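You operate a simulated robot arm through the tools that you are given. There is no shell and no other tool. Be economical: measure what you need, move in short steps, check, and stop when the job is done.

You are at the controls of a simulated robot arm. One attempt, no reset.

## Task
Tap the three cubes with the mallet; put the dull one in the orange tray.
Fine: the mallet goes back where it was. Set down upright: mallet.

It is judged by the outcome, as a careful person would: the job done as asked, and still so three seconds after it is handed in. It fails if anything else is knocked over, pushed out of place, dropped, spilled or broken.

## Robot
A 6-joint arm with a three-finger gripper, fixed in place. Base frame: the origin is at the foot of the arm, x ahead of it, y to its left, z up. Units: m, rad, N and s.
Its first joint turns from -2.897 to 2.897 rad. Payload 4.89 kg.
The tool frame sits at the grasp point between the pads (the TCP): z along the fingers, y along the line on which they close. The tips reach 0.03 m beyond it. The gripper opens to 0.164 m. The gripper's body begins 0.125 m behind the TCP.
Orientation is that of the tool frame in the base frame, as [roll, pitch, yaw] about the fixed x, y, z axes, in that order (R = Rz(yaw) Ry(pitch) Rx(roll)). With the fingers straight down and closing along the base's y, the tool's x points along the base's -x, its y along +y and its z along -z.

## Interface
- The arm moves only by the tool send_rows. Its argument "series" is a list that holds one entry, the list of rows, each a list of 7 numbers: the turn, a rotation vector about the tool's x, y, z in units of 8 degrees (1.0 is 8 degrees), then the shift along the tool's x, y, z in units of 40 mm (1.0 is 40 mm), then the closure in counts, from 0 (fully open) to 255 (shut). In form: [[[ax, ay, az, tx, ty, tz, jaw], ...]]. A call has 1 to 8 rows; each row shifts and turns the commanded pose from where the row before left it, along the tool's axes as they then stand. A call with a number of a shift or a turn outside -1 to 1 is refused whole. Each row takes 0.2 s and may step no farther than 0.05 m and 0.15 rad from the row before; otherwise, or with a gripper value out of range, the whole call is refused. A pose out of reach is approached as far as the arm can. The call stops where the force on the tool passes 40 N (or 10 N more than at its start, if that is more) or the arm is blocked; 0.2 s more then pass. Each finger travels about 0.108 m/s and halts on what it meets, pressing with about 29 N; the grip force reading is that of the motor and also rises with nothing between the fingers. The clock runs only during rows and for 0.2 s after the last one: add rows that do not move to give the fingers time. The reply holds the time, the measured pose of the TCP, the force on the tool along the base axes, the opening and the grip force, in the units named above and with some noise, with the torque about the TCP (base axes, N m) and any sound that the robot's microphone picked up.
- Cameras (640 x 400 px; columns grow to the right, rows downward): "scene" is fixed at [0.2192, -0.501, 1.4591]; the picture's right is [0.85, -0.53, 0.00], its down [-0.22, -0.36, -0.91] and it looks along [0.48, 0.77, -0.42] (base axes); focal length 326 px, centre (320, 200). "wrist" rides on the gripper at [0.076, -0.002, -0.152] in the tool frame; the picture's right is [0.02, 1.00, 0.00], its down [-0.88, 0.02, -0.47] and it looks along [-0.47, 0.01, 0.88] (tool axes); focal length 247 px, centre (320, 200). There is no depth. A picture from a camera that has moved, and an enlarged one, comes with that camera's place and axes in the base frame and with its lens.
- grab_frame(camera): a new picture of that camera. The clock stands still meanwhile.
- raise_lower(by): slides the trunk up (or, below 0, down) by that many m; the arm rides with it, the base frame stays. It gives what a move gives, with no picture.
- enlarge(camera, box): a new picture of the part [left, top, right, bottom] of that camera's present view, enlarged. The clock stands still meanwhile.
- sign_off(): hands the job in; it is judged then, once.

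Work in short steps. Places have to be worked out from the pictures, the camera data and where the tool is seen: move nearer, look again, correct. Check each grasp and each placing, and mend what went wrong. You have 120 turns and 76 pictures in all, those below and enlarged ones among them. Open the gripper and draw the arm clear of the work before you hand the job in, unless the task says otherwise; then end with one line.

The tools are called after "Request:" as name(argument=value, ...) on one line, values as JSON. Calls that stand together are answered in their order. send_rows: Moves the arm, as the interface text tells. Its arguments: {"type":"object","properties":{"series":{"type":"array","items":{"type":"array","items":{"type":"array","items":{"type":"number"}}}}},"required":["series"]} The other tools are called the same way: raise_lower (by) slides the trunk up or down; grab_frame (camera) takes a picture; enlarge (camera, box) takes an enlarged picture of a part of a camera's view; sign_off () hands the job in.

At the start:

```text
t: 0.0
ee_pos: [0.455, 0.3689, 1.0459]
tcp_rot: [-3.141, -0.001, -3.141]
wrist_force: [-0.2, -0.2, -0.4]
torque: [-0.01, 0.04, -0.02]
width: 0.1638
gripper_force: 0.0
trunk travel left (down, up): [-0.175, 0.215]
```

scene: 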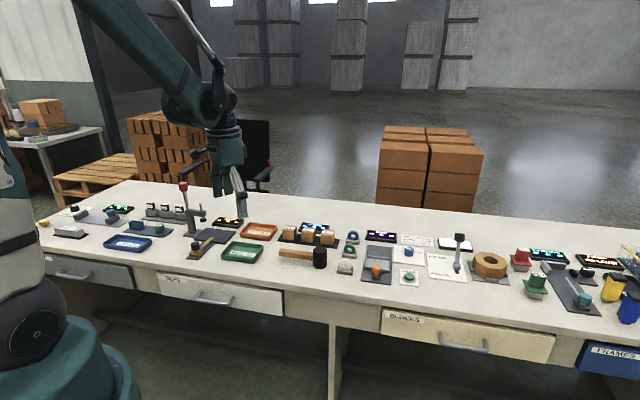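
wrist: 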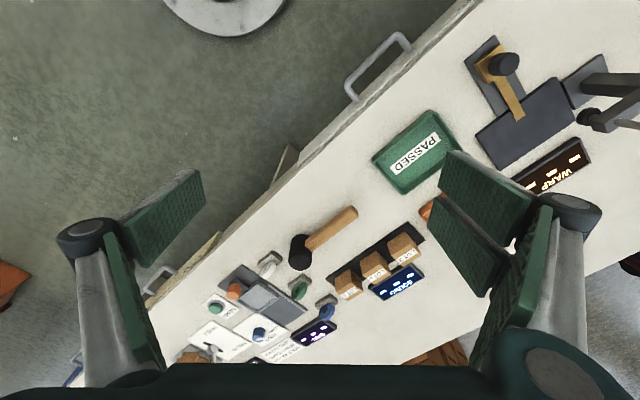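

I'll look closely at the work area with the mallet, cubes and trays first.

Request:
enlarge(camera="scene", box=[180, 200, 380, 300])

Request:
enlarge(camera="wrist", box=[200, 100, 480, 360])

```text
3.20 times, centred on (280, 250) of scene
camera zoom: at [0.2192, -0.501, 1.4591], right [0.85, -0.53, 0.0], down [-0.22, -0.36, -0.91], along [0.48, 0.77, -0.42], focal length 1044 px, centre (448, 40)
```

zoom: 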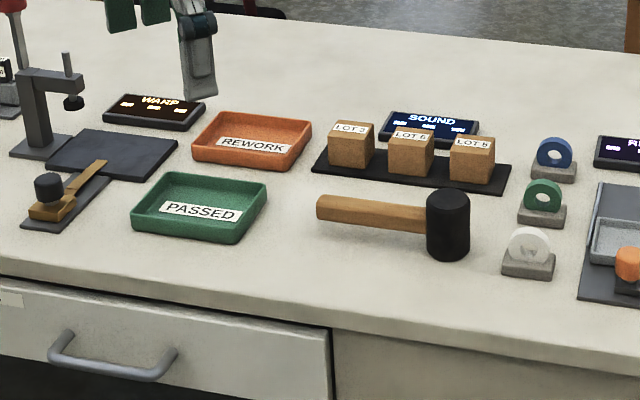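

```text
1.54 times, centred on (340, 230) of wrist
camera zoom: at [0.3786, 0.3666, 1.1991], right [-0.02, 1.0, 0.0], down [0.88, 0.02, 0.47], along [0.47, 0.01, -0.88], focal length 380 px, centre (289, 154)
```

zoom: 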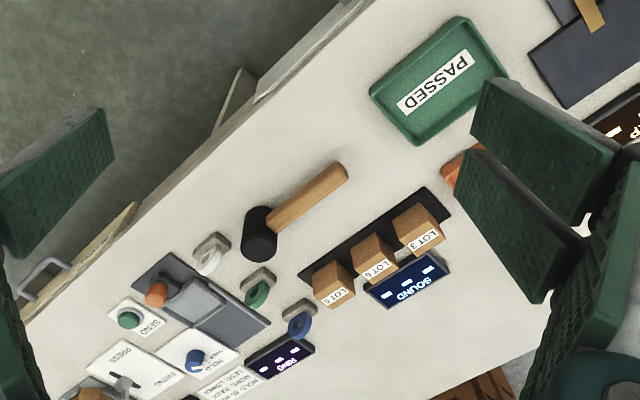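

Rough triangulation: mallet head near (0.74, 0.33), handle toward (0.63, 0.45), cubes from (0.73, 0.54) to (0.84, 0.44), and the table at about z 0.73. I'll move forward at height to see the area from above.

Request:
send_rows(series=[[[0, 0, 0, -1, 0, 0, 0], [0, 0, 0, -1, 0, 0, 0], [0, 0, 0, -1, 0, 0, 0], [0, 0, 0, -1, 0, 0, 0]]])

Request:
grab_frame(camera="wrist")

```text
t: 1.0
ee_pos: [0.613, 0.3668, 1.0455]
tcp_rot: [3.141, 0.0, -3.141]
wrist_force: [-0.8, -1.2, 0.9]
torque: [0.04, -0.22, -0.02]
width: 0.164
gripper_force: 0.0
trunk travel left (down, up): [-0.175, 0.215]
```

```text
71 pictures are left
camera wrist: at [0.536, 0.3661, 1.1983], right [-0.02, 1.0, 0.0], down [0.88, 0.02, 0.47], along [0.47, 0.01, -0.88], focal length 247 px, centre (320, 200)
```

wrist: 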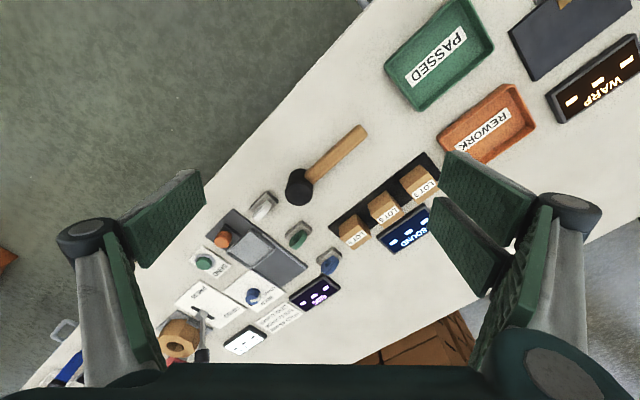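

The two wrist views agree with the scene view: mallet head top near (0.73, 0.33, 0.80). I'll move above the handle, then turn the fingers to close across it.

Request:
send_rows(series=[[[0, 0, 0, -0.9, 0.2, 0, 60], [0, 0, 0, -0.9, 0.2, 0, 115], [0, 0, 0.98, 0, 0, 0, 115], [0, 0, 0.98, 0, 0, 0, 115], [0, 0, 0.98, 0, 0, 0, 115], [0, 0, 0.98, 0, 0, 0, 115], [0, 0, 0.98, 0, 0, 0, 115], [0, 0, 0.98, 0, 0, 0, 115]]])

Request:
grab_frame(camera="wrist")

```text
t: 2.8
ee_pos: [0.6873, 0.3829, 1.0444]
tcp_rot: [-3.141, 0.001, 2.318]
wrist_force: [0.3, 0.2, -1.0]
torque: [0.0, 0.0, -0.01]
width: 0.0901
gripper_force: 0.0
trunk travel left (down, up): [-0.175, 0.215]
```

```text
70 pictures are left
camera wrist: at [0.634, 0.4388, 1.199], right [0.72, 0.7, 0.0], down [0.61, -0.63, 0.47], along [0.33, -0.34, -0.88], focal length 247 px, centre (320, 200)
```

wrist: 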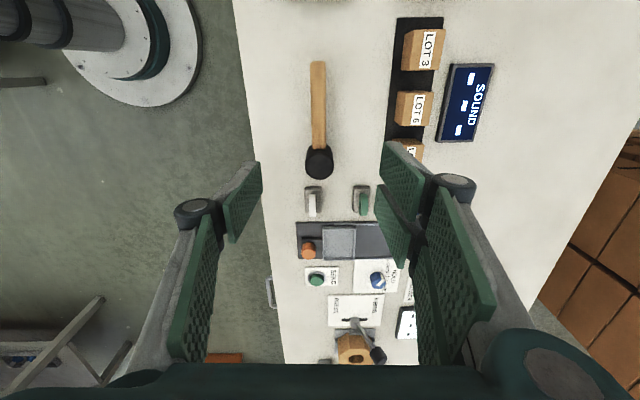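

The handle is aligned with the fingers and lies under the TCP. I'll descend about 0.18 m and look again.

Request:
send_rows(series=[[[0, 0, 0, 0, 0, 1, 115], [0, 0, 0, 0, 0, 1, 115], [0, 0, 0, 0, 0, 1, 115], [0, 0, 0, 0, 0, 1, 115], [0, 0, 0, 0, 0, 0.6, 115]]])

Request:
grab_frame(camera="wrist")

Request:
enlarge(camera="scene", box=[180, 190, 380, 300])

```text
t: 4.0
ee_pos: [0.6868, 0.3855, 0.8619]
tcp_rot: [3.141, 0.0, 2.321]
wrist_force: [-0.3, -0.9, 0.3]
torque: [0.06, -0.03, 0.0]
width: 0.0899
gripper_force: 0.1
trunk travel left (down, up): [-0.175, 0.215]
```

```text
69 pictures are left
camera wrist: at [0.6328, 0.44, 1.0152], right [0.72, 0.7, 0.0], down [0.61, -0.63, 0.47], along [0.33, -0.34, -0.88], focal length 247 px, centre (320, 200)
```

wrist: 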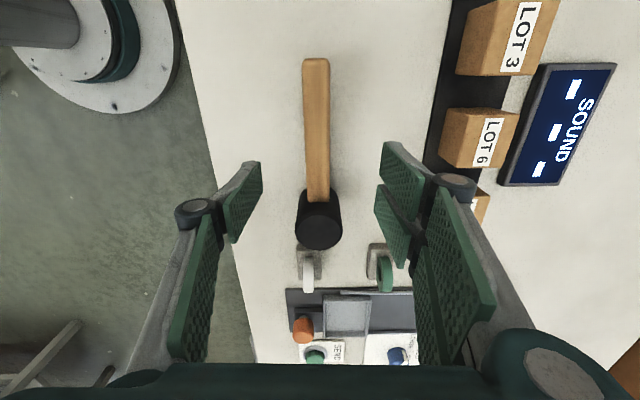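

```text
3.20 times, centred on (280, 245) of scene
camera zoom: at [0.2192, -0.501, 1.4591], right [0.85, -0.53, 0.0], down [-0.22, -0.36, -0.91], along [0.48, 0.77, -0.42], focal length 1044 px, centre (448, 56)
```

zoom: 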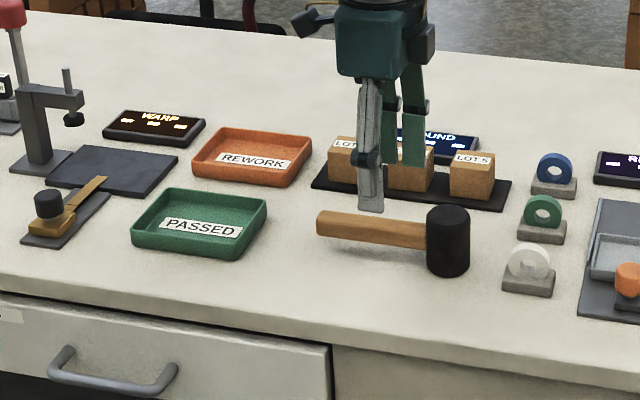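

The scene camera geometry checks out: the fingertip appears exactly where predicted. That puts the handle centre at z ≈ 0.773 and the table at about 0.733. I'll nudge 2.5 mm sideways and descend to the handle.

Request:
send_rows(series=[[[0, 0, 0, 0, -0.06, 0.7, 115], [0, 0, 0, 0, 0, 0.7, 115], [0, 0, 0, 0, 0, 0.5, 115], [0, 0, 0, 0, 0, 0.27, 115]]])

Request:
grab_frame(camera="wrist")

Request:
enlarge(camera="scene", box=[260, 210, 360, 275])

```text
t: 5.0
ee_pos: [0.6857, 0.3815, 0.7743]
tcp_rot: [3.141, 0.0, 2.322]
wrist_force: [0.6, 0.1, -0.1]
torque: [0.04, -0.05, -0.01]
width: 0.09
gripper_force: 0.0
trunk travel left (down, up): [-0.175, 0.215]
```

```text
67 pictures are left
camera wrist: at [0.6327, 0.4373, 0.9281], right [0.72, 0.7, 0.0], down [0.61, -0.63, 0.47], along [0.33, -0.34, -0.88], focal length 247 px, centre (320, 200)
```

wrist: 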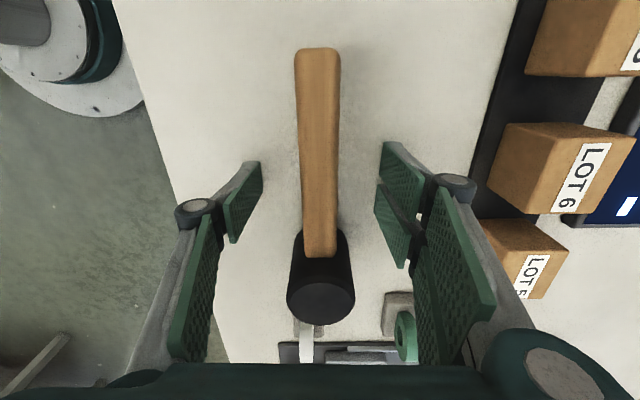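

```text
6.15 times, centred on (310, 242) of scene
camera zoom: at [0.2192, -0.501, 1.4591], right [0.85, -0.53, 0.0], down [-0.22, -0.36, -0.91], along [0.48, 0.77, -0.42], focal length 2007 px, centre (382, -62)
```

zoom: 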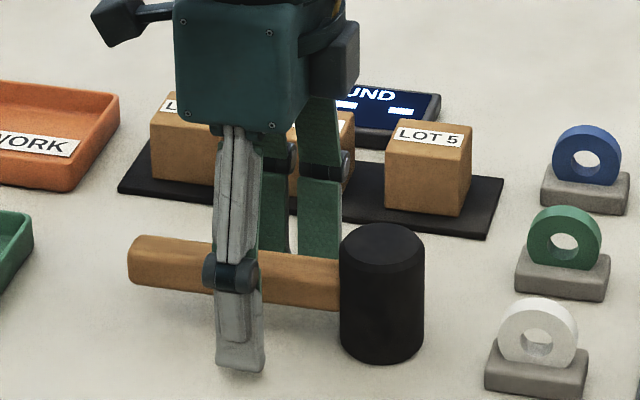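

The handle is centred between the pads, so I'll close on it.

Request:
send_rows(series=[[[0, 0, 0, 0, 0, 0, 160], [0, 0, 0, 0, 0, 0, 255], [0, 0, 0, 0, 0, 0, 255], [0, 0, 0, 0, 0, 0, 255]]])

```text
t: 6.0
ee_pos: [0.6873, 0.3821, 0.7737]
tcp_rot: [3.142, 0.001, 2.323]
wrist_force: [0.8, 0.5, 0.9]
torque: [0.07, 0.1, 0.06]
width: 0.0229
gripper_force: 29.6
trunk travel left (down, up): [-0.175, 0.215]
```

Gripped at a width of 23 mm. I'm recording the home pose as (0.687, 0.382, 0.774), yaw 2.322. Next I lift gently and check for sag.

Request:
send_rows(series=[[[0, 0, 0, 0, 0, -0.3, 255], [0, 0, 0, 0, 0, -0.8, 255], [0, 0, 0, 0, 0, -1, 255], [0, 0, 0, 0, 0, -1, 255]]])

Request:
grab_frame(camera="wrist")

Request:
enlarge(camera="scene", box=[240, 180, 360, 260])

```text
t: 7.0
ee_pos: [0.6861, 0.3822, 0.9011]
tcp_rot: [3.141, 0.001, 2.32]
wrist_force: [1.3, -0.3, -4.6]
torque: [0.05, 0.34, 0.04]
width: 0.0227
gripper_force: 29.0
trunk travel left (down, up): [-0.175, 0.215]
```

```text
65 pictures are left
camera wrist: at [0.6327, 0.4378, 1.0539], right [0.72, 0.7, 0.0], down [0.61, -0.63, 0.47], along [0.33, -0.34, -0.88], focal length 247 px, centre (320, 200)
```

wrist: 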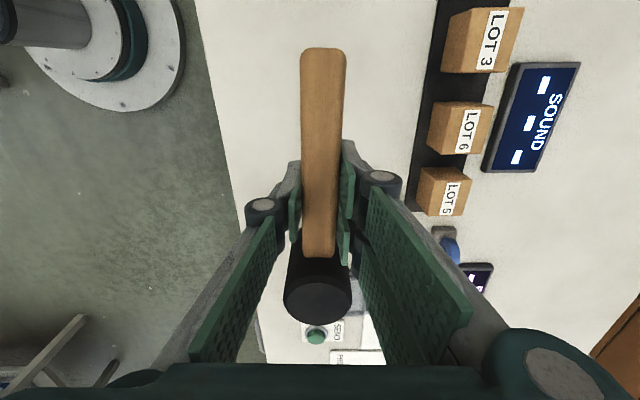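

```text
5.00 times, centred on (300, 220) of scene
camera zoom: at [0.2192, -0.501, 1.4591], right [0.85, -0.53, 0.0], down [-0.22, -0.36, -0.91], along [0.48, 0.77, -0.42], focal length 1630 px, centre (420, 100)
```

zoom: 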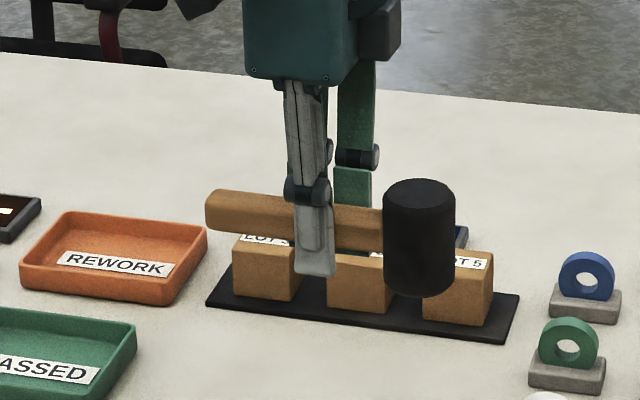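

No sag, and the mallet weighs about 0.45 kg. The head centre sits about 0.07 m ahead of the TCP. Estimated cube tops (z ≈ 0.786) are Lot 3 (0.727, 0.559), Lot 6 (0.783, 0.505) and Lot 5 (0.840, 0.451). I'll bring the mallet inboard of the row and turn it so the head points outward.

Request:
send_rows(series=[[[0, 0, 0, 0.265, 0.7, 0, 255], [0, 0, 0, 0.265, 0.7, 0, 255], [0, 0, 0, 0, 0.72, 0, 255], [0, 0, -0.958, 0, 0, 0, 255], [0, 0, -0.958, 0, 0, 0, 255], [0, 0, -0.958, 0, 0, 0, 255], [0, 0, -0.958, 0, 0, 0, 255], [0, 0, -0.958, 0, 0, 0, 255]]])

Request:
send_rows(series=[[[0, 0, -0.958, 0, 0, 0, 255], [0, 0, -0.958, 0, 0, 0, 255], [0, 0, -0.958, 0, 0, 0, 255], [0, 0, -0.958, 0, 0, 0, 255], [0, 0, -0.958, 0, 0, 0, 255], [0, 0, -0.958, 0, 0, 0, 255], [0, 0, -0.958, 0, 0, 0, 255]]])

Request:
grab_frame(camera="wrist")

Request:
enlarge(camera="scene", box=[240, 180, 360, 260])

```text
t: 8.8
ee_pos: [0.7345, 0.4554, 0.8989]
tcp_rot: [-3.14, 0.0, 2.991]
wrist_force: [0.9, -0.3, -4.1]
torque: [0.06, 0.21, 0.01]
width: 0.023
gripper_force: 29.3
trunk travel left (down, up): [-0.175, 0.215]
```

```text
t: 10.4
ee_pos: [0.7334, 0.4557, 0.8984]
tcp_rot: [3.141, -0.002, -2.356]
wrist_force: [0.0, 0.0, -4.1]
torque: [-0.18, 0.17, -0.01]
width: 0.0227
gripper_force: 29.1
trunk travel left (down, up): [-0.175, 0.215]
```

```text
63 pictures are left
camera wrist: at [0.6804, 0.4009, 1.0517], right [-0.72, 0.69, 0.0], down [0.61, 0.64, 0.47], along [0.33, 0.34, -0.88], focal length 247 px, centre (320, 200)
```

wrist: 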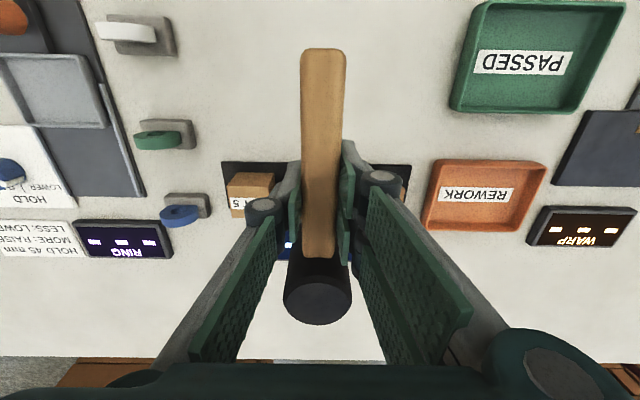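

```text
5.00 times, centred on (300, 220) of scene
camera zoom: at [0.2192, -0.501, 1.4591], right [0.85, -0.53, 0.0], down [-0.22, -0.36, -0.91], along [0.48, 0.77, -0.42], focal length 1630 px, centre (420, 100)
```

zoom: 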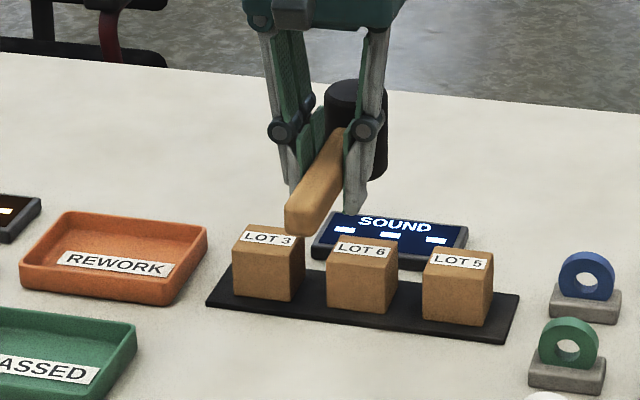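

The head is over Lot 6, so I'll apply a small correction and go to just above contact. Then a short quick tap and retreat.

Request:
send_rows(series=[[[0, 0, 0, -0.1, -0.07, 0.8, 255], [0, 0, 0, 0, 0, 0.86, 255], [0, 0, 0, 0, 0, 0, 255]]])

Request:
enlarge(camera="scene", box=[260, 200, 360, 265])

```text
t: 11.2
ee_pos: [0.7382, 0.4555, 0.8327]
tcp_rot: [3.141, 0.001, -2.357]
wrist_force: [1.0, 0.3, -4.7]
torque: [-0.18, 0.15, -0.01]
width: 0.0227
gripper_force: 29.0
trunk travel left (down, up): [-0.175, 0.215]
```

```text
6.15 times, centred on (310, 232) of scene
camera zoom: at [0.2192, -0.501, 1.4591], right [0.85, -0.53, 0.0], down [-0.22, -0.36, -0.91], along [0.48, 0.77, -0.42], focal length 2007 px, centre (382, 0)
```

zoom: 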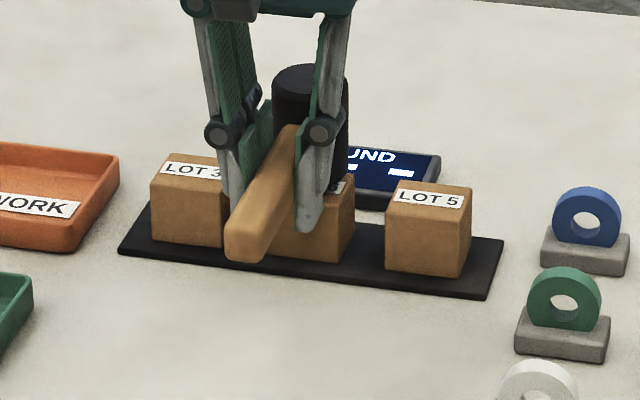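

The head hangs a few millimetres over Lot 6 and the fingers are clear inboard. Tapping now.

Request:
send_rows(series=[[[0, 0, 0, 0, 0, 0.25, 255], [0, 0, 0, 0, 0, -0.4, 255], [0, 0, 0, 0, 0, 0, 255]]])

```text
t: 12.0
ee_pos: [0.7374, 0.4565, 0.8386]
tcp_rot: [3.141, 0.0, -2.357]
wrist_force: [0.3, 0.1, -4.1]
torque: [-0.13, 0.11, -0.05]
width: 0.0228
gripper_force: 28.9
trunk travel left (down, up): [-0.175, 0.215]
```

No sound, so it probably didn't reach. I'll tap deeper.

Request:
send_rows(series=[[[0, 0, 0, 0, 0, 0.3, 255], [0, 0, 0, 0, 0, 0.25, 255], [0, 0, 0, 0, 0, -0.5, 255], [0, 0, 0, 0, 0, 0, 255]]])

```text
t: 13.0
ee_pos: [0.7364, 0.4558, 0.8378]
tcp_rot: [-3.141, -0.001, -2.357]
wrist_force: [-0.3, -0.9, -4.1]
torque: [-0.15, 0.1, 0.04]
width: 0.0229
gripper_force: 29.3
trunk travel left (down, up): [-0.175, 0.215]
```

Still silent. I'll step down slowly to find the contact height from the force reading.

Request:
send_rows(series=[[[0, 0, 0, 0, 0, 0.4, 255], [0, 0, 0, 0, 0, 0.1, 255], [0, 0, 0, 0, 0, 0, 255]]])

Request:
enlarge(camera="scene", box=[270, 205, 350, 255])

Request:
enlarge(camera="wrist", box=[220, 150, 420, 350])

```text
t: 13.8
ee_pos: [0.738, 0.4558, 0.8188]
tcp_rot: [3.14, 0.0, -2.357]
wrist_force: [0.0, -2.8, 19.7]
torque: [0.6, -0.65, -0.11]
width: 0.0228
gripper_force: 28.6
trunk travel left (down, up): [-0.175, 0.215]
```

```text
8.00 times, centred on (310, 230) of scene
camera zoom: at [0.2192, -0.501, 1.4591], right [0.85, -0.53, 0.0], down [-0.22, -0.36, -0.91], along [0.48, 0.77, -0.42], focal length 2609 px, centre (400, -40)
```

zoom: 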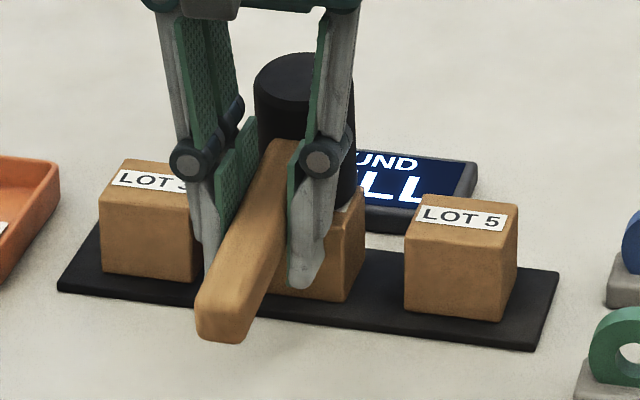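

```text
2.00 times, centred on (320, 250) of wrist
camera zoom: at [0.6839, 0.4011, 0.9717], right [-0.72, 0.69, 0.0], down [0.61, 0.64, 0.47], along [0.33, 0.34, -0.88], focal length 494 px, centre (320, 100)
```

zoom: 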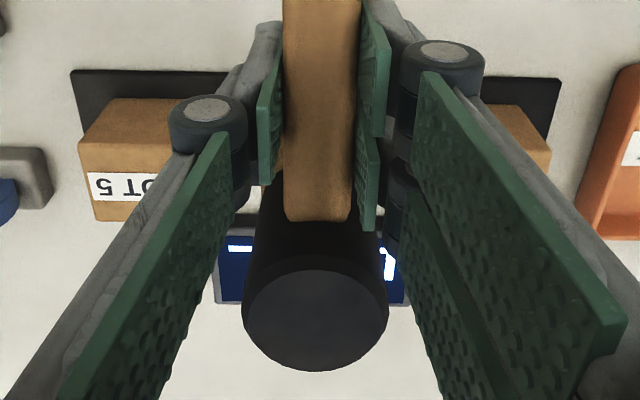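

Contact is at TCP z ≈ 0.819, and the SOUND display now shows text ending in "LL". I'll lift and read it.

Request:
send_rows(series=[[[0, 0, 0, 0, 0, -0.6, 255], [0, 0, 0, 0, 0, -0.9, 255]]])

Request:
enlarge(camera="scene", box=[270, 195, 360, 255])

```text
t: 14.4
ee_pos: [0.7364, 0.4555, 0.8746]
tcp_rot: [-3.14, 0.0, -2.358]
wrist_force: [1.8, 1.8, -5.1]
torque: [-0.25, 0.33, 0.01]
width: 0.0229
gripper_force: 29.7
trunk travel left (down, up): [-0.175, 0.215]
```

```text
6.67 times, centred on (315, 225) of scene
camera zoom: at [0.2192, -0.501, 1.4591], right [0.85, -0.53, 0.0], down [-0.22, -0.36, -0.91], along [0.48, 0.77, -0.42], focal length 2174 px, centre (353, 33)
```

zoom: 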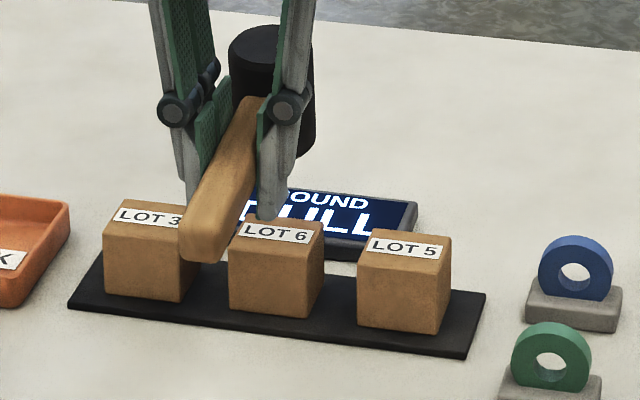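

It reads "DULL" for Lot 6. To confirm, I'll tap the other two the same way, starting with Lot 5.

Request:
send_rows(series=[[[0, 0, 0, -0.02, -0.98, 0, 255], [0, 0, 0, -0.02, -0.98, 0, 255], [0, 0, 0, 0, 0, 0, 255], [0, 0, 0, 0, 0, 0.7, 255], [0, 0, 0, 0, 0, 0.5, 255], [0, 0, 0, 0, 0, 0.25, 255], [0, 0, 0, 0, 0, -0.5, 255], [0, 0, 0, 0, 0, -0.9, 255]]])

Request:
enlarge(camera="scene", box=[270, 195, 360, 255])

```text
t: 16.2
ee_pos: [0.7939, 0.4039, 0.8739]
tcp_rot: [-3.141, -0.001, -2.356]
wrist_force: [1.7, 0.7, -5.1]
torque: [-0.27, 0.35, -0.01]
width: 0.0226
gripper_force: 28.8
trunk travel left (down, up): [-0.175, 0.215]
```

```text
6.67 times, centred on (315, 225) of scene
camera zoom: at [0.2192, -0.501, 1.4591], right [0.85, -0.53, 0.0], down [-0.22, -0.36, -0.91], along [0.48, 0.77, -0.42], focal length 2174 px, centre (353, 33)
```

zoom: 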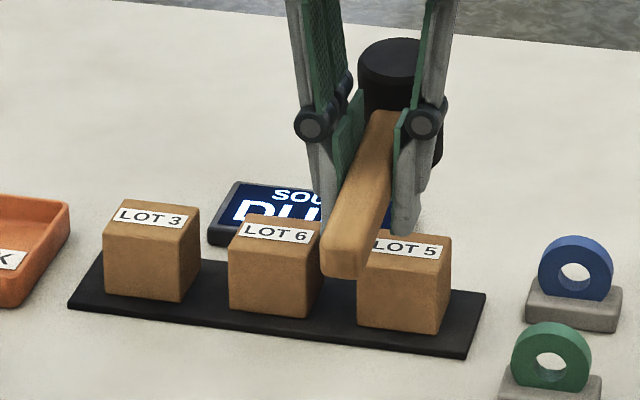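

The display still reads DULL, which may be stale if the tap didn't reach. I'll tap Lot 5 a bit deeper with a brief dwell.

Request:
send_rows(series=[[[0, 0, 0, 0, 0, 0.7, 255], [0, 0, 0, 0, 0, 0.5, 255], [0, 0, 0, 0, 0, 0.3, 255]]])

Request:
enlarge(camera="scene", box=[270, 195, 360, 255])

```text
t: 17.0
ee_pos: [0.7934, 0.4017, 0.8147]
tcp_rot: [3.142, -0.001, -2.358]
wrist_force: [-1.0, -1.3, 11.5]
torque: [0.38, -0.4, -0.05]
width: 0.0231
gripper_force: 28.7
trunk travel left (down, up): [-0.175, 0.215]
```

```text
6.67 times, centred on (315, 225) of scene
camera zoom: at [0.2192, -0.501, 1.4591], right [0.85, -0.53, 0.0], down [-0.22, -0.36, -0.91], along [0.48, 0.77, -0.42], focal length 2174 px, centre (353, 33)
```

zoom: 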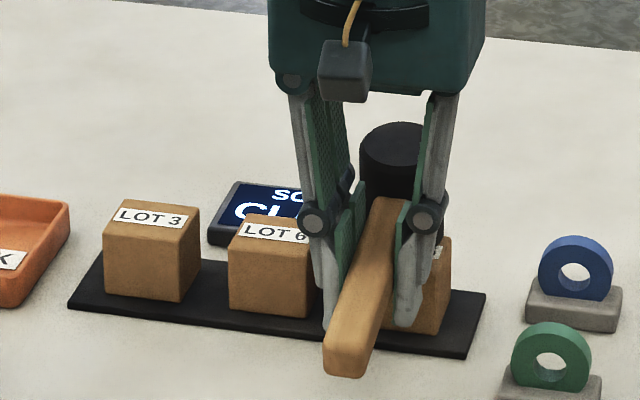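

Lot 5 reads "CL(EAR)". I'll lift and move to Lot 3, still at safe height.

Request:
send_rows(series=[[[0, 0, 0, 0, 0, -0.7, 255], [0, 0, 0, 0, 0, -0.8, 255], [0, 0, 0, 0.02, 0.985, 0, 255], [0, 0, 0, 0.02, 0.985, 0, 255], [0, 0, 0, 0.02, 0.985, 0, 255], [0, 0, 0, 0.02, 0.985, 0, 255], [0, 0, 0, 0, 0, 0, 255]]])

Request:
send_rows(series=[[[0, 0, 0, 0, 0, 0.7, 255], [0, 0, 0, 0, 0, 0.5, 255], [0, 0, 0, 0, 0, 0.3, 255]]])

Request:
enlarge(camera="scene", box=[270, 195, 360, 255])

```text
t: 18.6
ee_pos: [0.6802, 0.5124, 0.876]
tcp_rot: [-3.141, 0.0, -2.359]
wrist_force: [0.2, 0.2, -3.8]
torque: [-0.16, 0.13, -0.02]
width: 0.0229
gripper_force: 28.7
trunk travel left (down, up): [-0.175, 0.215]
```

```text
t: 19.4
ee_pos: [0.6804, 0.5126, 0.8153]
tcp_rot: [-3.141, -0.001, -2.359]
wrist_force: [0.6, 0.0, 9.5]
torque: [0.34, -0.36, -0.08]
width: 0.0228
gripper_force: 28.9
trunk travel left (down, up): [-0.175, 0.215]
```

```text
6.67 times, centred on (315, 225) of scene
camera zoom: at [0.2192, -0.501, 1.4591], right [0.85, -0.53, 0.0], down [-0.22, -0.36, -0.91], along [0.48, 0.77, -0.42], focal length 2174 px, centre (353, 33)
```

zoom: 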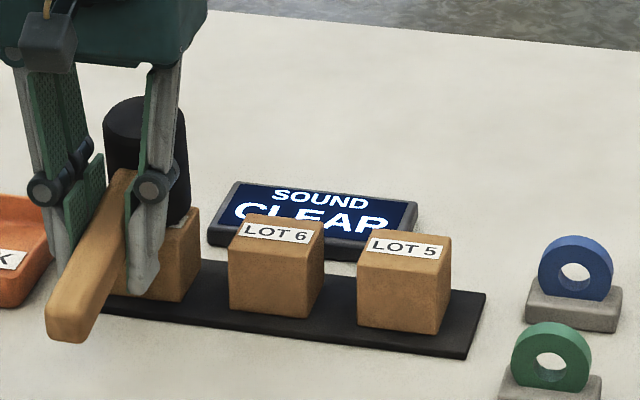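

Contact force was about 14 N as with Lot 5, and the display shows CLEAR, so Lot 6 is the dull one. I'll lift and turn the mallet back to its original heading.

Request:
send_rows(series=[[[0, 0, 0, 0, 0, -0.7, 255], [0, 0, 0, 0, 0, -0.8, 255], [0, 0, 0, 0, 0, -0.65, 255], [0, 0, 0.958, 0, 0, 0, 255], [0, 0, 0.958, 0, 0, 0, 255], [0, 0, 0.958, 0, 0, 0, 255], [0, 0, 0.958, 0, 0, 0, 255], [0, 0, 0.958, 0, 0, 0, 255]]])

Request:
send_rows(series=[[[0, 0, 0.958, 0, 0, 0, 255], [0, 0, 0.958, 0, 0, 0, 255], [0, 0, 0.958, 0, 0, 0, 255], [0, 0, 0.958, 0, 0, 0, 255], [0, 0, 0.958, 0, 0, 0, 255], [0, 0, 0.958, 0, 0, 0, 255], [0, 0, 0.958, 0, 0, 0, 255], [0, 0, 0, 0, 0, 0, 255]]])

```text
t: 21.2
ee_pos: [0.6804, 0.511, 0.8994]
tcp_rot: [3.141, 0.001, -3.028]
wrist_force: [0.4, -0.3, -4.0]
torque: [-0.02, 0.2, 0.06]
width: 0.0226
gripper_force: 29.3
trunk travel left (down, up): [-0.175, 0.215]
```

```text
t: 23.0
ee_pos: [0.6813, 0.5114, 0.9003]
tcp_rot: [3.141, 0.0, 2.321]
wrist_force: [-0.4, -0.3, -4.1]
torque: [0.2, 0.13, -0.02]
width: 0.0227
gripper_force: 28.4
trunk travel left (down, up): [-0.175, 0.215]
```

Heading is restored. I'll translate back over the home spot and descend partway.

Request:
send_rows(series=[[[0, 0, 0, -0.82, -0.703, 0, 255], [0, 0, 0, -0.82, -0.703, 0, 255], [0, 0, 0, -0.82, -0.703, 0, 255], [0, 0, 0, 0, 0, 0, 255], [0, 0, 0, 0, 0, 1, 255], [0, 0, 0, 0, 0, 1, 255], [0, 0, 0, 0, 0, 0.7, 255], [0, 0, 0, 0, 0, 0, 255]]])

Request:
enlarge(camera="scene", box=[260, 210, 360, 275])

```text
t: 24.8
ee_pos: [0.6863, 0.3826, 0.7912]
tcp_rot: [-3.141, 0.0, 2.32]
wrist_force: [0.0, -0.1, -3.8]
torque: [0.12, 0.19, 0.02]
width: 0.0228
gripper_force: 29.0
trunk travel left (down, up): [-0.175, 0.215]
```

```text
6.15 times, centred on (310, 242) of scene
camera zoom: at [0.2192, -0.501, 1.4591], right [0.85, -0.53, 0.0], down [-0.22, -0.36, -0.91], along [0.48, 0.77, -0.42], focal length 2007 px, centre (382, -62)
```

zoom: 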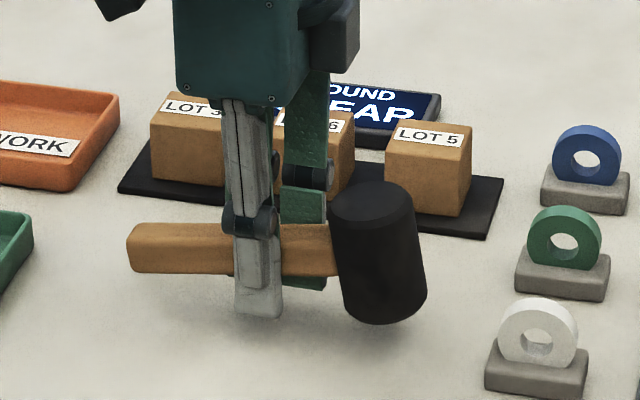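

The taps rotated the mallet in the grip by about 8°, head up. I'll pitch the tool about its y axis to level the head again and check.

Request:
send_rows(series=[[[0, 0.5, 0, 0, 0, -0.2, 255], [0, 0.5, 0, 0, 0, 0, 255], [0, 0, 0, 0, 0, 0, 255]]])

Request:
enlarge(camera="scene", box=[260, 210, 360, 275])

```text
t: 25.6
ee_pos: [0.6878, 0.3819, 0.8]
tcp_rot: [3.141, -0.139, 2.322]
wrist_force: [-0.2, 0.0, -4.6]
torque: [0.14, 0.12, 0.01]
width: 0.0225
gripper_force: 29.0
trunk travel left (down, up): [-0.175, 0.215]
```

```text
6.15 times, centred on (310, 242) of scene
camera zoom: at [0.2192, -0.501, 1.4591], right [0.85, -0.53, 0.0], down [-0.22, -0.36, -0.91], along [0.48, 0.77, -0.42], focal length 2007 px, centre (382, -62)
```

zoom: 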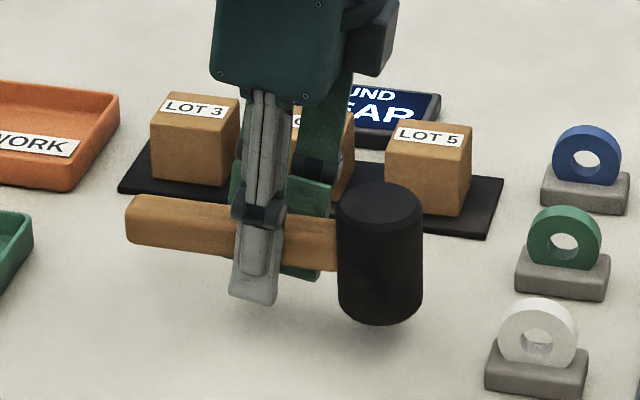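

It's nearly vertical. I'll add 1.5° more and lower straight down in small steps, watching the force.

Request:
send_rows(series=[[[0, 0.2, 0, 0, 0, 0, 255], [0, 0, 0, -0.05, 0, 0.3, 255], [0, 0, 0, -0.025, 0, 0.15, 255], [0, 0, 0, 0, 0, 0, 255]]])

Request:
enlarge(camera="scene", box=[260, 210, 360, 275])

```text
t: 26.6
ee_pos: [0.6854, 0.3819, 0.7808]
tcp_rot: [-3.141, -0.167, 2.321]
wrist_force: [-0.3, -0.1, -3.8]
torque: [0.13, 0.16, 0.01]
width: 0.0226
gripper_force: 29.2
trunk travel left (down, up): [-0.175, 0.215]
```

```text
6.15 times, centred on (310, 242) of scene
camera zoom: at [0.2192, -0.501, 1.4591], right [0.85, -0.53, 0.0], down [-0.22, -0.36, -0.91], along [0.48, 0.77, -0.42], focal length 2007 px, centre (382, -62)
```

zoom: 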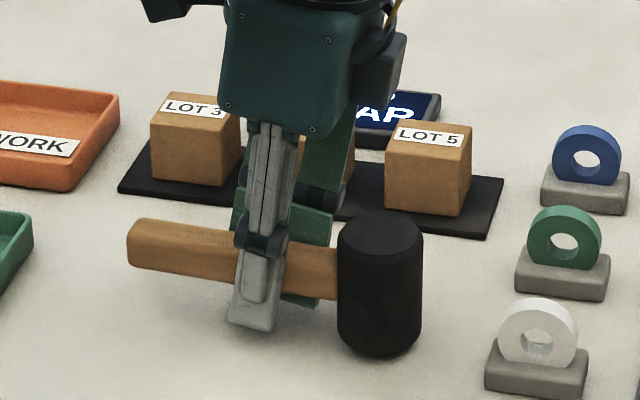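

It looks upright, about 3 mm above the table. I'll lower gently to contact.

Request:
send_rows(series=[[[0, 0, 0, -0.012, 0, 0.07, 255], [0, 0, 0, -0.008, 0, 0.05, 255], [0, 0, 0, 0, 0, 0, 255]]])

```text
t: 27.4
ee_pos: [0.6854, 0.3817, 0.7764]
tcp_rot: [-3.141, -0.167, 2.322]
wrist_force: [0.0, 0.0, -4.2]
torque: [0.14, 0.13, -0.01]
width: 0.0227
gripper_force: 29.1
trunk travel left (down, up): [-0.175, 0.215]
```

Request:
send_rows(series=[[[0, 0, 0, -0.008, 0, 0.05, 255], [0, 0, 0, -0.004, 0, 0.025, 255], [0, 0, 0, 0, 0, 0, 255]]])

```text
t: 28.2
ee_pos: [0.6865, 0.3826, 0.7733]
tcp_rot: [3.141, -0.169, 2.323]
wrist_force: [0.4, 0.4, -3.8]
torque: [0.16, 0.18, 0.04]
width: 0.0227
gripper_force: 29.2
trunk travel left (down, up): [-0.175, 0.215]
```

No contact yet at 0.773, so I'll continue in small steps.

Request:
send_rows(series=[[[0, 0, 0, -0.006, 0, 0.04, 255], [0, 0, 0, -0.006, 0, 0.04, 255], [0, 0, 0, 0, 0, 0, 255]]])

Request:
enlarge(camera="scene", box=[260, 210, 360, 275])

```text
t: 28.9
ee_pos: [0.6856, 0.3823, 0.7734]
tcp_rot: [3.139, -0.168, 2.322]
wrist_force: [0.9, 1.5, 29.2]
torque: [-0.39, -0.96, 0.05]
width: 0.0227
gripper_force: 28.5
trunk travel left (down, up): [-0.175, 0.215]
stopped in row 3: the force on the tool passed its limit at 42 N (the readings are from after the stop); the commanded pose is now the measured one
```

```text
6.15 times, centred on (310, 242) of scene
camera zoom: at [0.2192, -0.501, 1.4591], right [0.85, -0.53, 0.0], down [-0.22, -0.36, -0.91], along [0.48, 0.77, -0.42], focal length 2007 px, centre (382, -62)
```

zoom: 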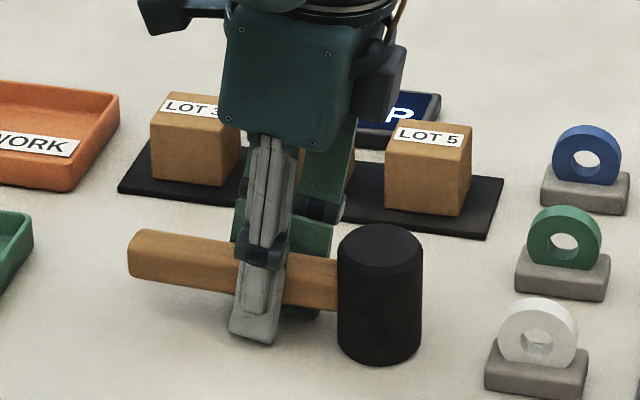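

The mallet is on the table and matches its original place within about 2 mm. I'll ease the pressure and open gently.

Request:
send_rows(series=[[[0, 0, 0, 0.003, 0, -0.02, 255], [0, 0, 0, 0, 0, 0, 215], [0, 0, 0, 0, 0, 0, 170], [0, 0, 0, 0, 0, 0, 120], [0, 0, 0, 0, 0, 0, 120]]])

Request:
enlarge(camera="scene", box=[260, 210, 360, 275])

Request:
grab_frame(camera="wrist")

```text
t: 30.1
ee_pos: [0.6886, 0.3822, 0.7731]
tcp_rot: [3.14, -0.167, 2.321]
wrist_force: [-0.3, 0.0, -0.6]
torque: [0.0, 0.02, 0.0]
width: 0.0866
gripper_force: 0.1
trunk travel left (down, up): [-0.175, 0.215]
```

```text
6.15 times, centred on (310, 242) of scene
camera zoom: at [0.2192, -0.501, 1.4591], right [0.85, -0.53, 0.0], down [-0.22, -0.36, -0.91], along [0.48, 0.77, -0.42], focal length 2007 px, centre (382, -62)
```

zoom: 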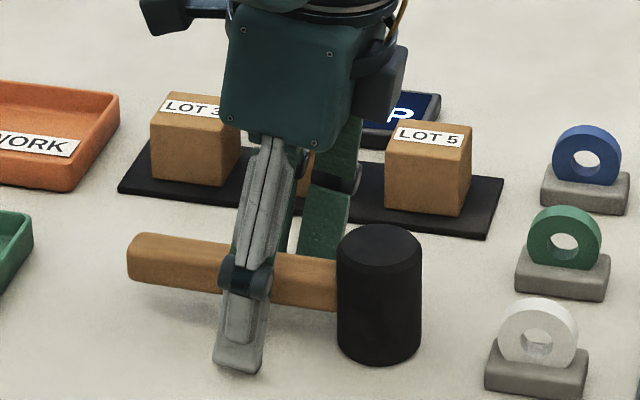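

```text
49 pictures are left
camera wrist: at [0.6518, 0.4183, 0.9368], right [0.72, 0.7, 0.0], down [0.66, -0.68, 0.32], along [0.23, -0.23, -0.95], focal length 247 px, centre (320, 200)
```

wrist: 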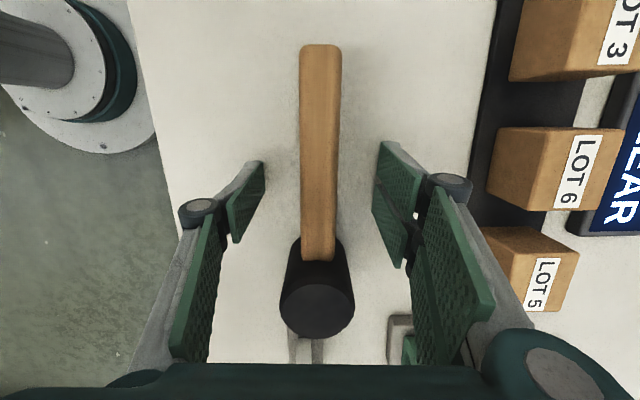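

The mallet stands upright at its original spot. I'll go straight up and undo the pitch.

Request:
send_rows(series=[[[0, 0, 0, 0.083, 0, -0.49, 120], [0, 0, 0, 0.167, 0, -0.98, 120], [0, 0, 0, 0.167, 0, -0.98, 120], [0, 0, 0, 0.167, 0, -0.98, 120], [0, -0.6, 0, 0, 0, 0, 120], [0, -0.6, 0, 0, 0, 0, 120], [0, 0, 0, 0, 0, 0, 120]]])

```text
t: 31.8
ee_pos: [0.6865, 0.3826, 0.9123]
tcp_rot: [3.14, 0.001, 2.32]
wrist_force: [-0.4, 0.3, -0.2]
torque: [0.05, 0.02, -0.02]
width: 0.087
gripper_force: 0.1
trunk travel left (down, up): [-0.175, 0.215]
```

Clear of the mallet. Next I move over Lot 6 and turn so the fingers close along the row; the gaps beside the cube are about 32 mm. Opening is about 70 mm.

Request:
send_rows(series=[[[0, 0, 0, 0.13, 0.99, 0, 146], [0, 0, 0, 0.13, 0.99, 0, 146], [0, 0, 0, 0.13, 0.99, 0, 146], [0, 0, 0, 0.13, 0.99, 0, 146], [0, 0, -0.958, 0, 0, 0, 146], [0, 0, -0.958, 0, 0, 0, 146], [0, 0, -0.958, 0, 0, 0, 146], [0, 0, -0.958, 0, 0, 0, 146]]])

Request:
send_rows(series=[[[0, 0, -0.958, 0, 0, 0, 146], [0, 0, -0.958, 0, 0, 0, 146], [0, 0, -0.958, 0, 0, 0, 146], [0, 0, -0.958, 0, 0, 0, 146], [0, 0, -0.958, 0, 0, 0, 146], [0, 0, -0.958, 0, 0, 0, 146], [0, 0, -0.958, 0, 0, 0, 146], [0, 0, -0.958, 0, 0, 0, 146]]])

Request:
grab_frame(camera="wrist")

Request:
enlarge(camera="scene", box=[220, 180, 370, 275])

```text
t: 33.5
ee_pos: [0.787, 0.507, 0.9122]
tcp_rot: [3.141, 0.003, 2.857]
wrist_force: [-0.2, 0.2, 0.1]
torque: [-0.02, -0.03, 0.01]
width: 0.0702
gripper_force: 0.2
trunk travel left (down, up): [-0.175, 0.215]
```

```text
t: 35.4
ee_pos: [0.7875, 0.5067, 0.9108]
tcp_rot: [3.14, 0.004, -2.356]
wrist_force: [0.5, 0.0, 0.1]
torque: [0.04, 0.01, 0.0]
width: 0.07
gripper_force: 0.0
trunk travel left (down, up): [-0.175, 0.215]
```

```text
48 pictures are left
camera wrist: at [0.7353, 0.4511, 1.0654], right [-0.72, 0.69, 0.0], down [0.61, 0.64, 0.47], along [0.33, 0.34, -0.88], focal length 247 px, centre (320, 200)
```

wrist: 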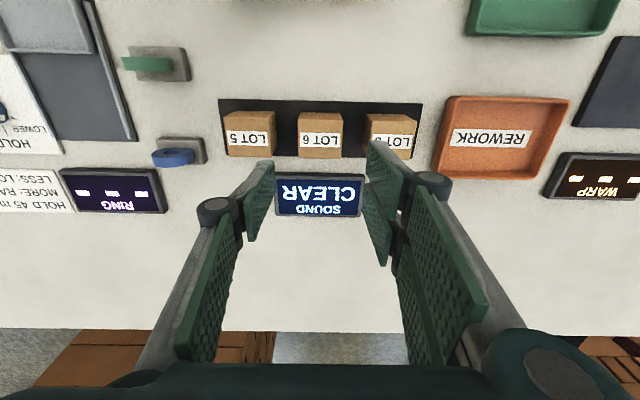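

```text
4.21 times, centred on (295, 228) of scene
camera zoom: at [0.2192, -0.501, 1.4591], right [0.85, -0.53, 0.0], down [-0.22, -0.36, -0.91], along [0.48, 0.77, -0.42], focal length 1373 px, centre (425, 84)
```

zoom: 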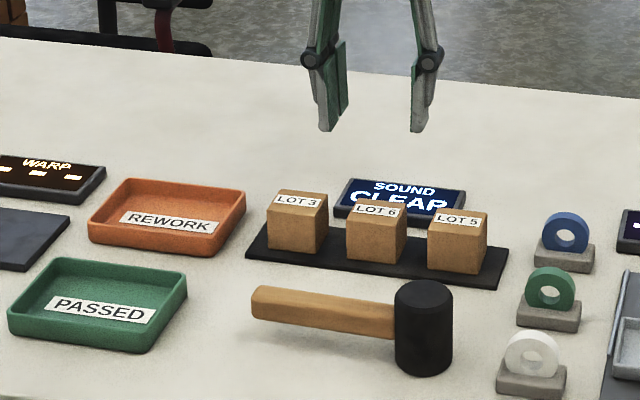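

Laterally centred on Lot 6. I'll descend to just above the cube top and recheck.

Request:
send_rows(series=[[[0, 0, 0, 0, 0, 0.8, 146], [0, 0, 0, 0, 0, 0.8, 146], [0, 0, 0, 0, 0, 0.4, 146], [0, 0, 0, 0, 0, 0, 146]]])

Request:
grab_frame(camera="wrist")

Request:
enlarge(camera="scene", box=[260, 200, 360, 265])

```text
t: 36.4
ee_pos: [0.7882, 0.5049, 0.8315]
tcp_rot: [3.141, 0.001, -2.359]
wrist_force: [-1.1, 0.6, -1.2]
torque: [-0.02, 0.01, -0.01]
width: 0.0702
gripper_force: 0.1
trunk travel left (down, up): [-0.175, 0.215]
```

```text
46 pictures are left
camera wrist: at [0.7355, 0.4502, 0.9854], right [-0.72, 0.69, 0.0], down [0.61, 0.64, 0.47], along [0.33, 0.34, -0.88], focal length 247 px, centre (320, 200)
```

wrist: 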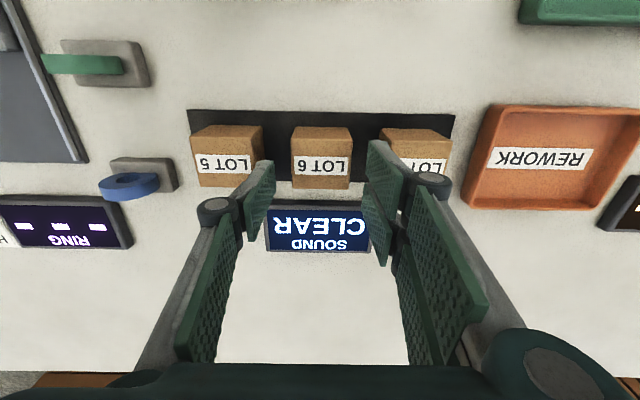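

```text
6.15 times, centred on (310, 232) of scene
camera zoom: at [0.2192, -0.501, 1.4591], right [0.85, -0.53, 0.0], down [-0.22, -0.36, -0.91], along [0.48, 0.77, -0.42], focal length 2007 px, centre (382, 0)
```

zoom: 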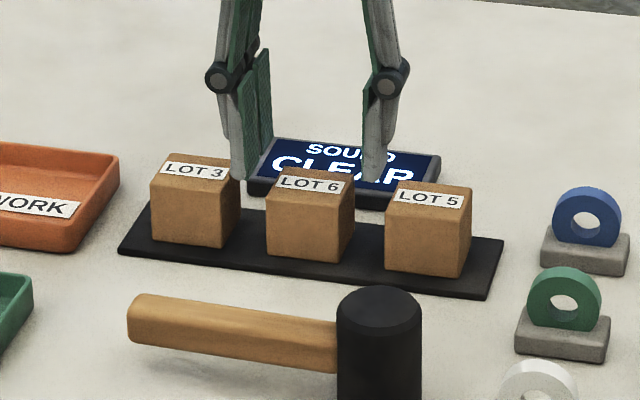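

Centred between the gaps, with about 7 mm clearance each side of both fingers. I'll descend around the cube.

Request:
send_rows(series=[[[0, 0, 0, 0.08, 0.01, 0.4, 146], [0, 0, 0, 0, 0, 0.4, 146], [0, 0, 0, 0, 0, 0.35, 146], [0, 0, 0, 0, 0, 0.26, 146], [0, 0, 0, 0, 0, 0, 146]]])

Request:
grab_frame(camera="wrist")

```text
t: 37.5
ee_pos: [0.7869, 0.5038, 0.776]
tcp_rot: [3.141, 0.002, -2.356]
wrist_force: [1.1, 0.0, 1.5]
torque: [-0.02, -0.03, -0.03]
width: 0.0686
gripper_force: 0.1
trunk travel left (down, up): [-0.175, 0.215]
```

```text
44 pictures are left
camera wrist: at [0.7331, 0.4488, 0.9291], right [-0.72, 0.69, 0.0], down [0.61, 0.63, 0.47], along [0.33, 0.34, -0.88], focal length 247 px, centre (320, 200)
```

wrist: 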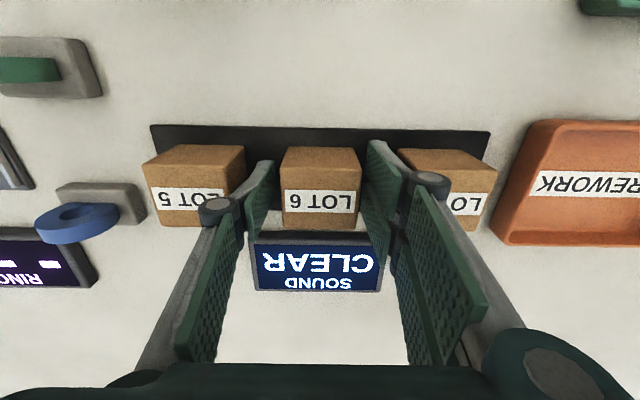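

The fingers straddle Lot 6; the opening dipped to 0.0686, so there may be a light touch on a neighbour. Closing now moves inward, away from the neighbours.

Request:
send_rows(series=[[[0, 0, 0, 0, 0, 0, 165], [0, 0, 0, 0, 0, 0, 190], [0, 0, 0, 0, 0, 0, 230], [0, 0, 0, 0, 0, 0, 230]]])

Request:
enlarge(camera="scene", box=[260, 200, 360, 265])

```text
t: 38.5
ee_pos: [0.786, 0.5041, 0.7758]
tcp_rot: [-3.141, 0.003, -2.358]
wrist_force: [-2.4, 0.9, 0.8]
torque: [0.0, 0.1, 0.02]
width: 0.0494
gripper_force: 29.2
trunk travel left (down, up): [-0.175, 0.215]
```

```text
6.15 times, centred on (310, 232) of scene
camera zoom: at [0.2192, -0.501, 1.4591], right [0.85, -0.53, 0.0], down [-0.22, -0.36, -0.91], along [0.48, 0.77, -0.42], focal length 2007 px, centre (382, 0)
```

zoom: 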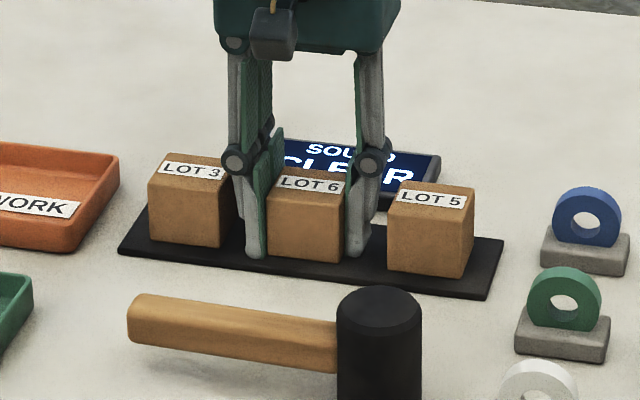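

Lot 6 is gripped at 49 mm; the neighbours shifted only about 1 mm and remain upright on the pad. Lifting straight up.

Request:
send_rows(series=[[[0, 0, 0, 0, 0, -0.3, 240], [0, 0, 0, 0, 0, -0.7, 240], [0, 0, 0, 0, 0, -1, 240], [0, 0, 0, 0, 0, -0.9, 240], [0, 0, 0, 0, 0, 0, 240]]])

Request:
enlarge(camera="scene", box=[200, 180, 360, 280])

Request:
grab_frame(camera="wrist")

```text
t: 39.8
ee_pos: [0.7828, 0.504, 0.8927]
tcp_rot: [3.142, 0.001, -2.358]
wrist_force: [-1.0, 0.4, -0.7]
torque: [0.02, -0.04, 0.01]
width: 0.0494
gripper_force: 29.3
trunk travel left (down, up): [-0.175, 0.215]
```

```text
4.00 times, centred on (280, 230) of scene
camera zoom: at [0.2192, -0.501, 1.4591], right [0.85, -0.53, 0.0], down [-0.22, -0.36, -0.91], along [0.48, 0.77, -0.42], focal length 1304 px, centre (480, 80)
```

zoom: 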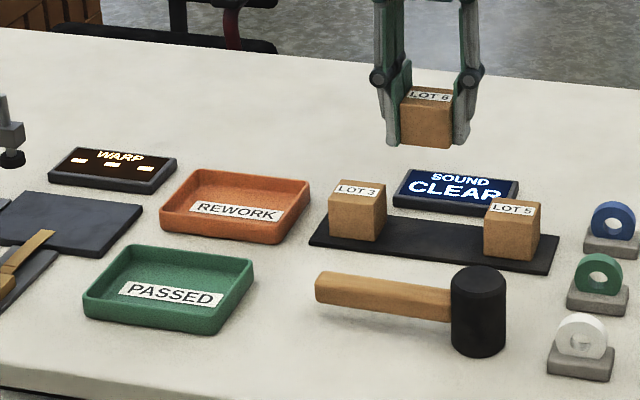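

```text
41 pictures are left
camera wrist: at [0.7308, 0.4496, 1.0462], right [-0.72, 0.69, 0.0], down [0.61, 0.63, 0.47], along [0.33, 0.34, -0.88], focal length 247 px, centre (320, 200)
```

wrist: 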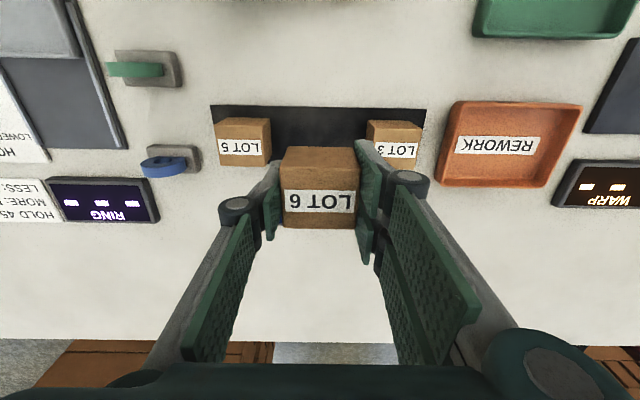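

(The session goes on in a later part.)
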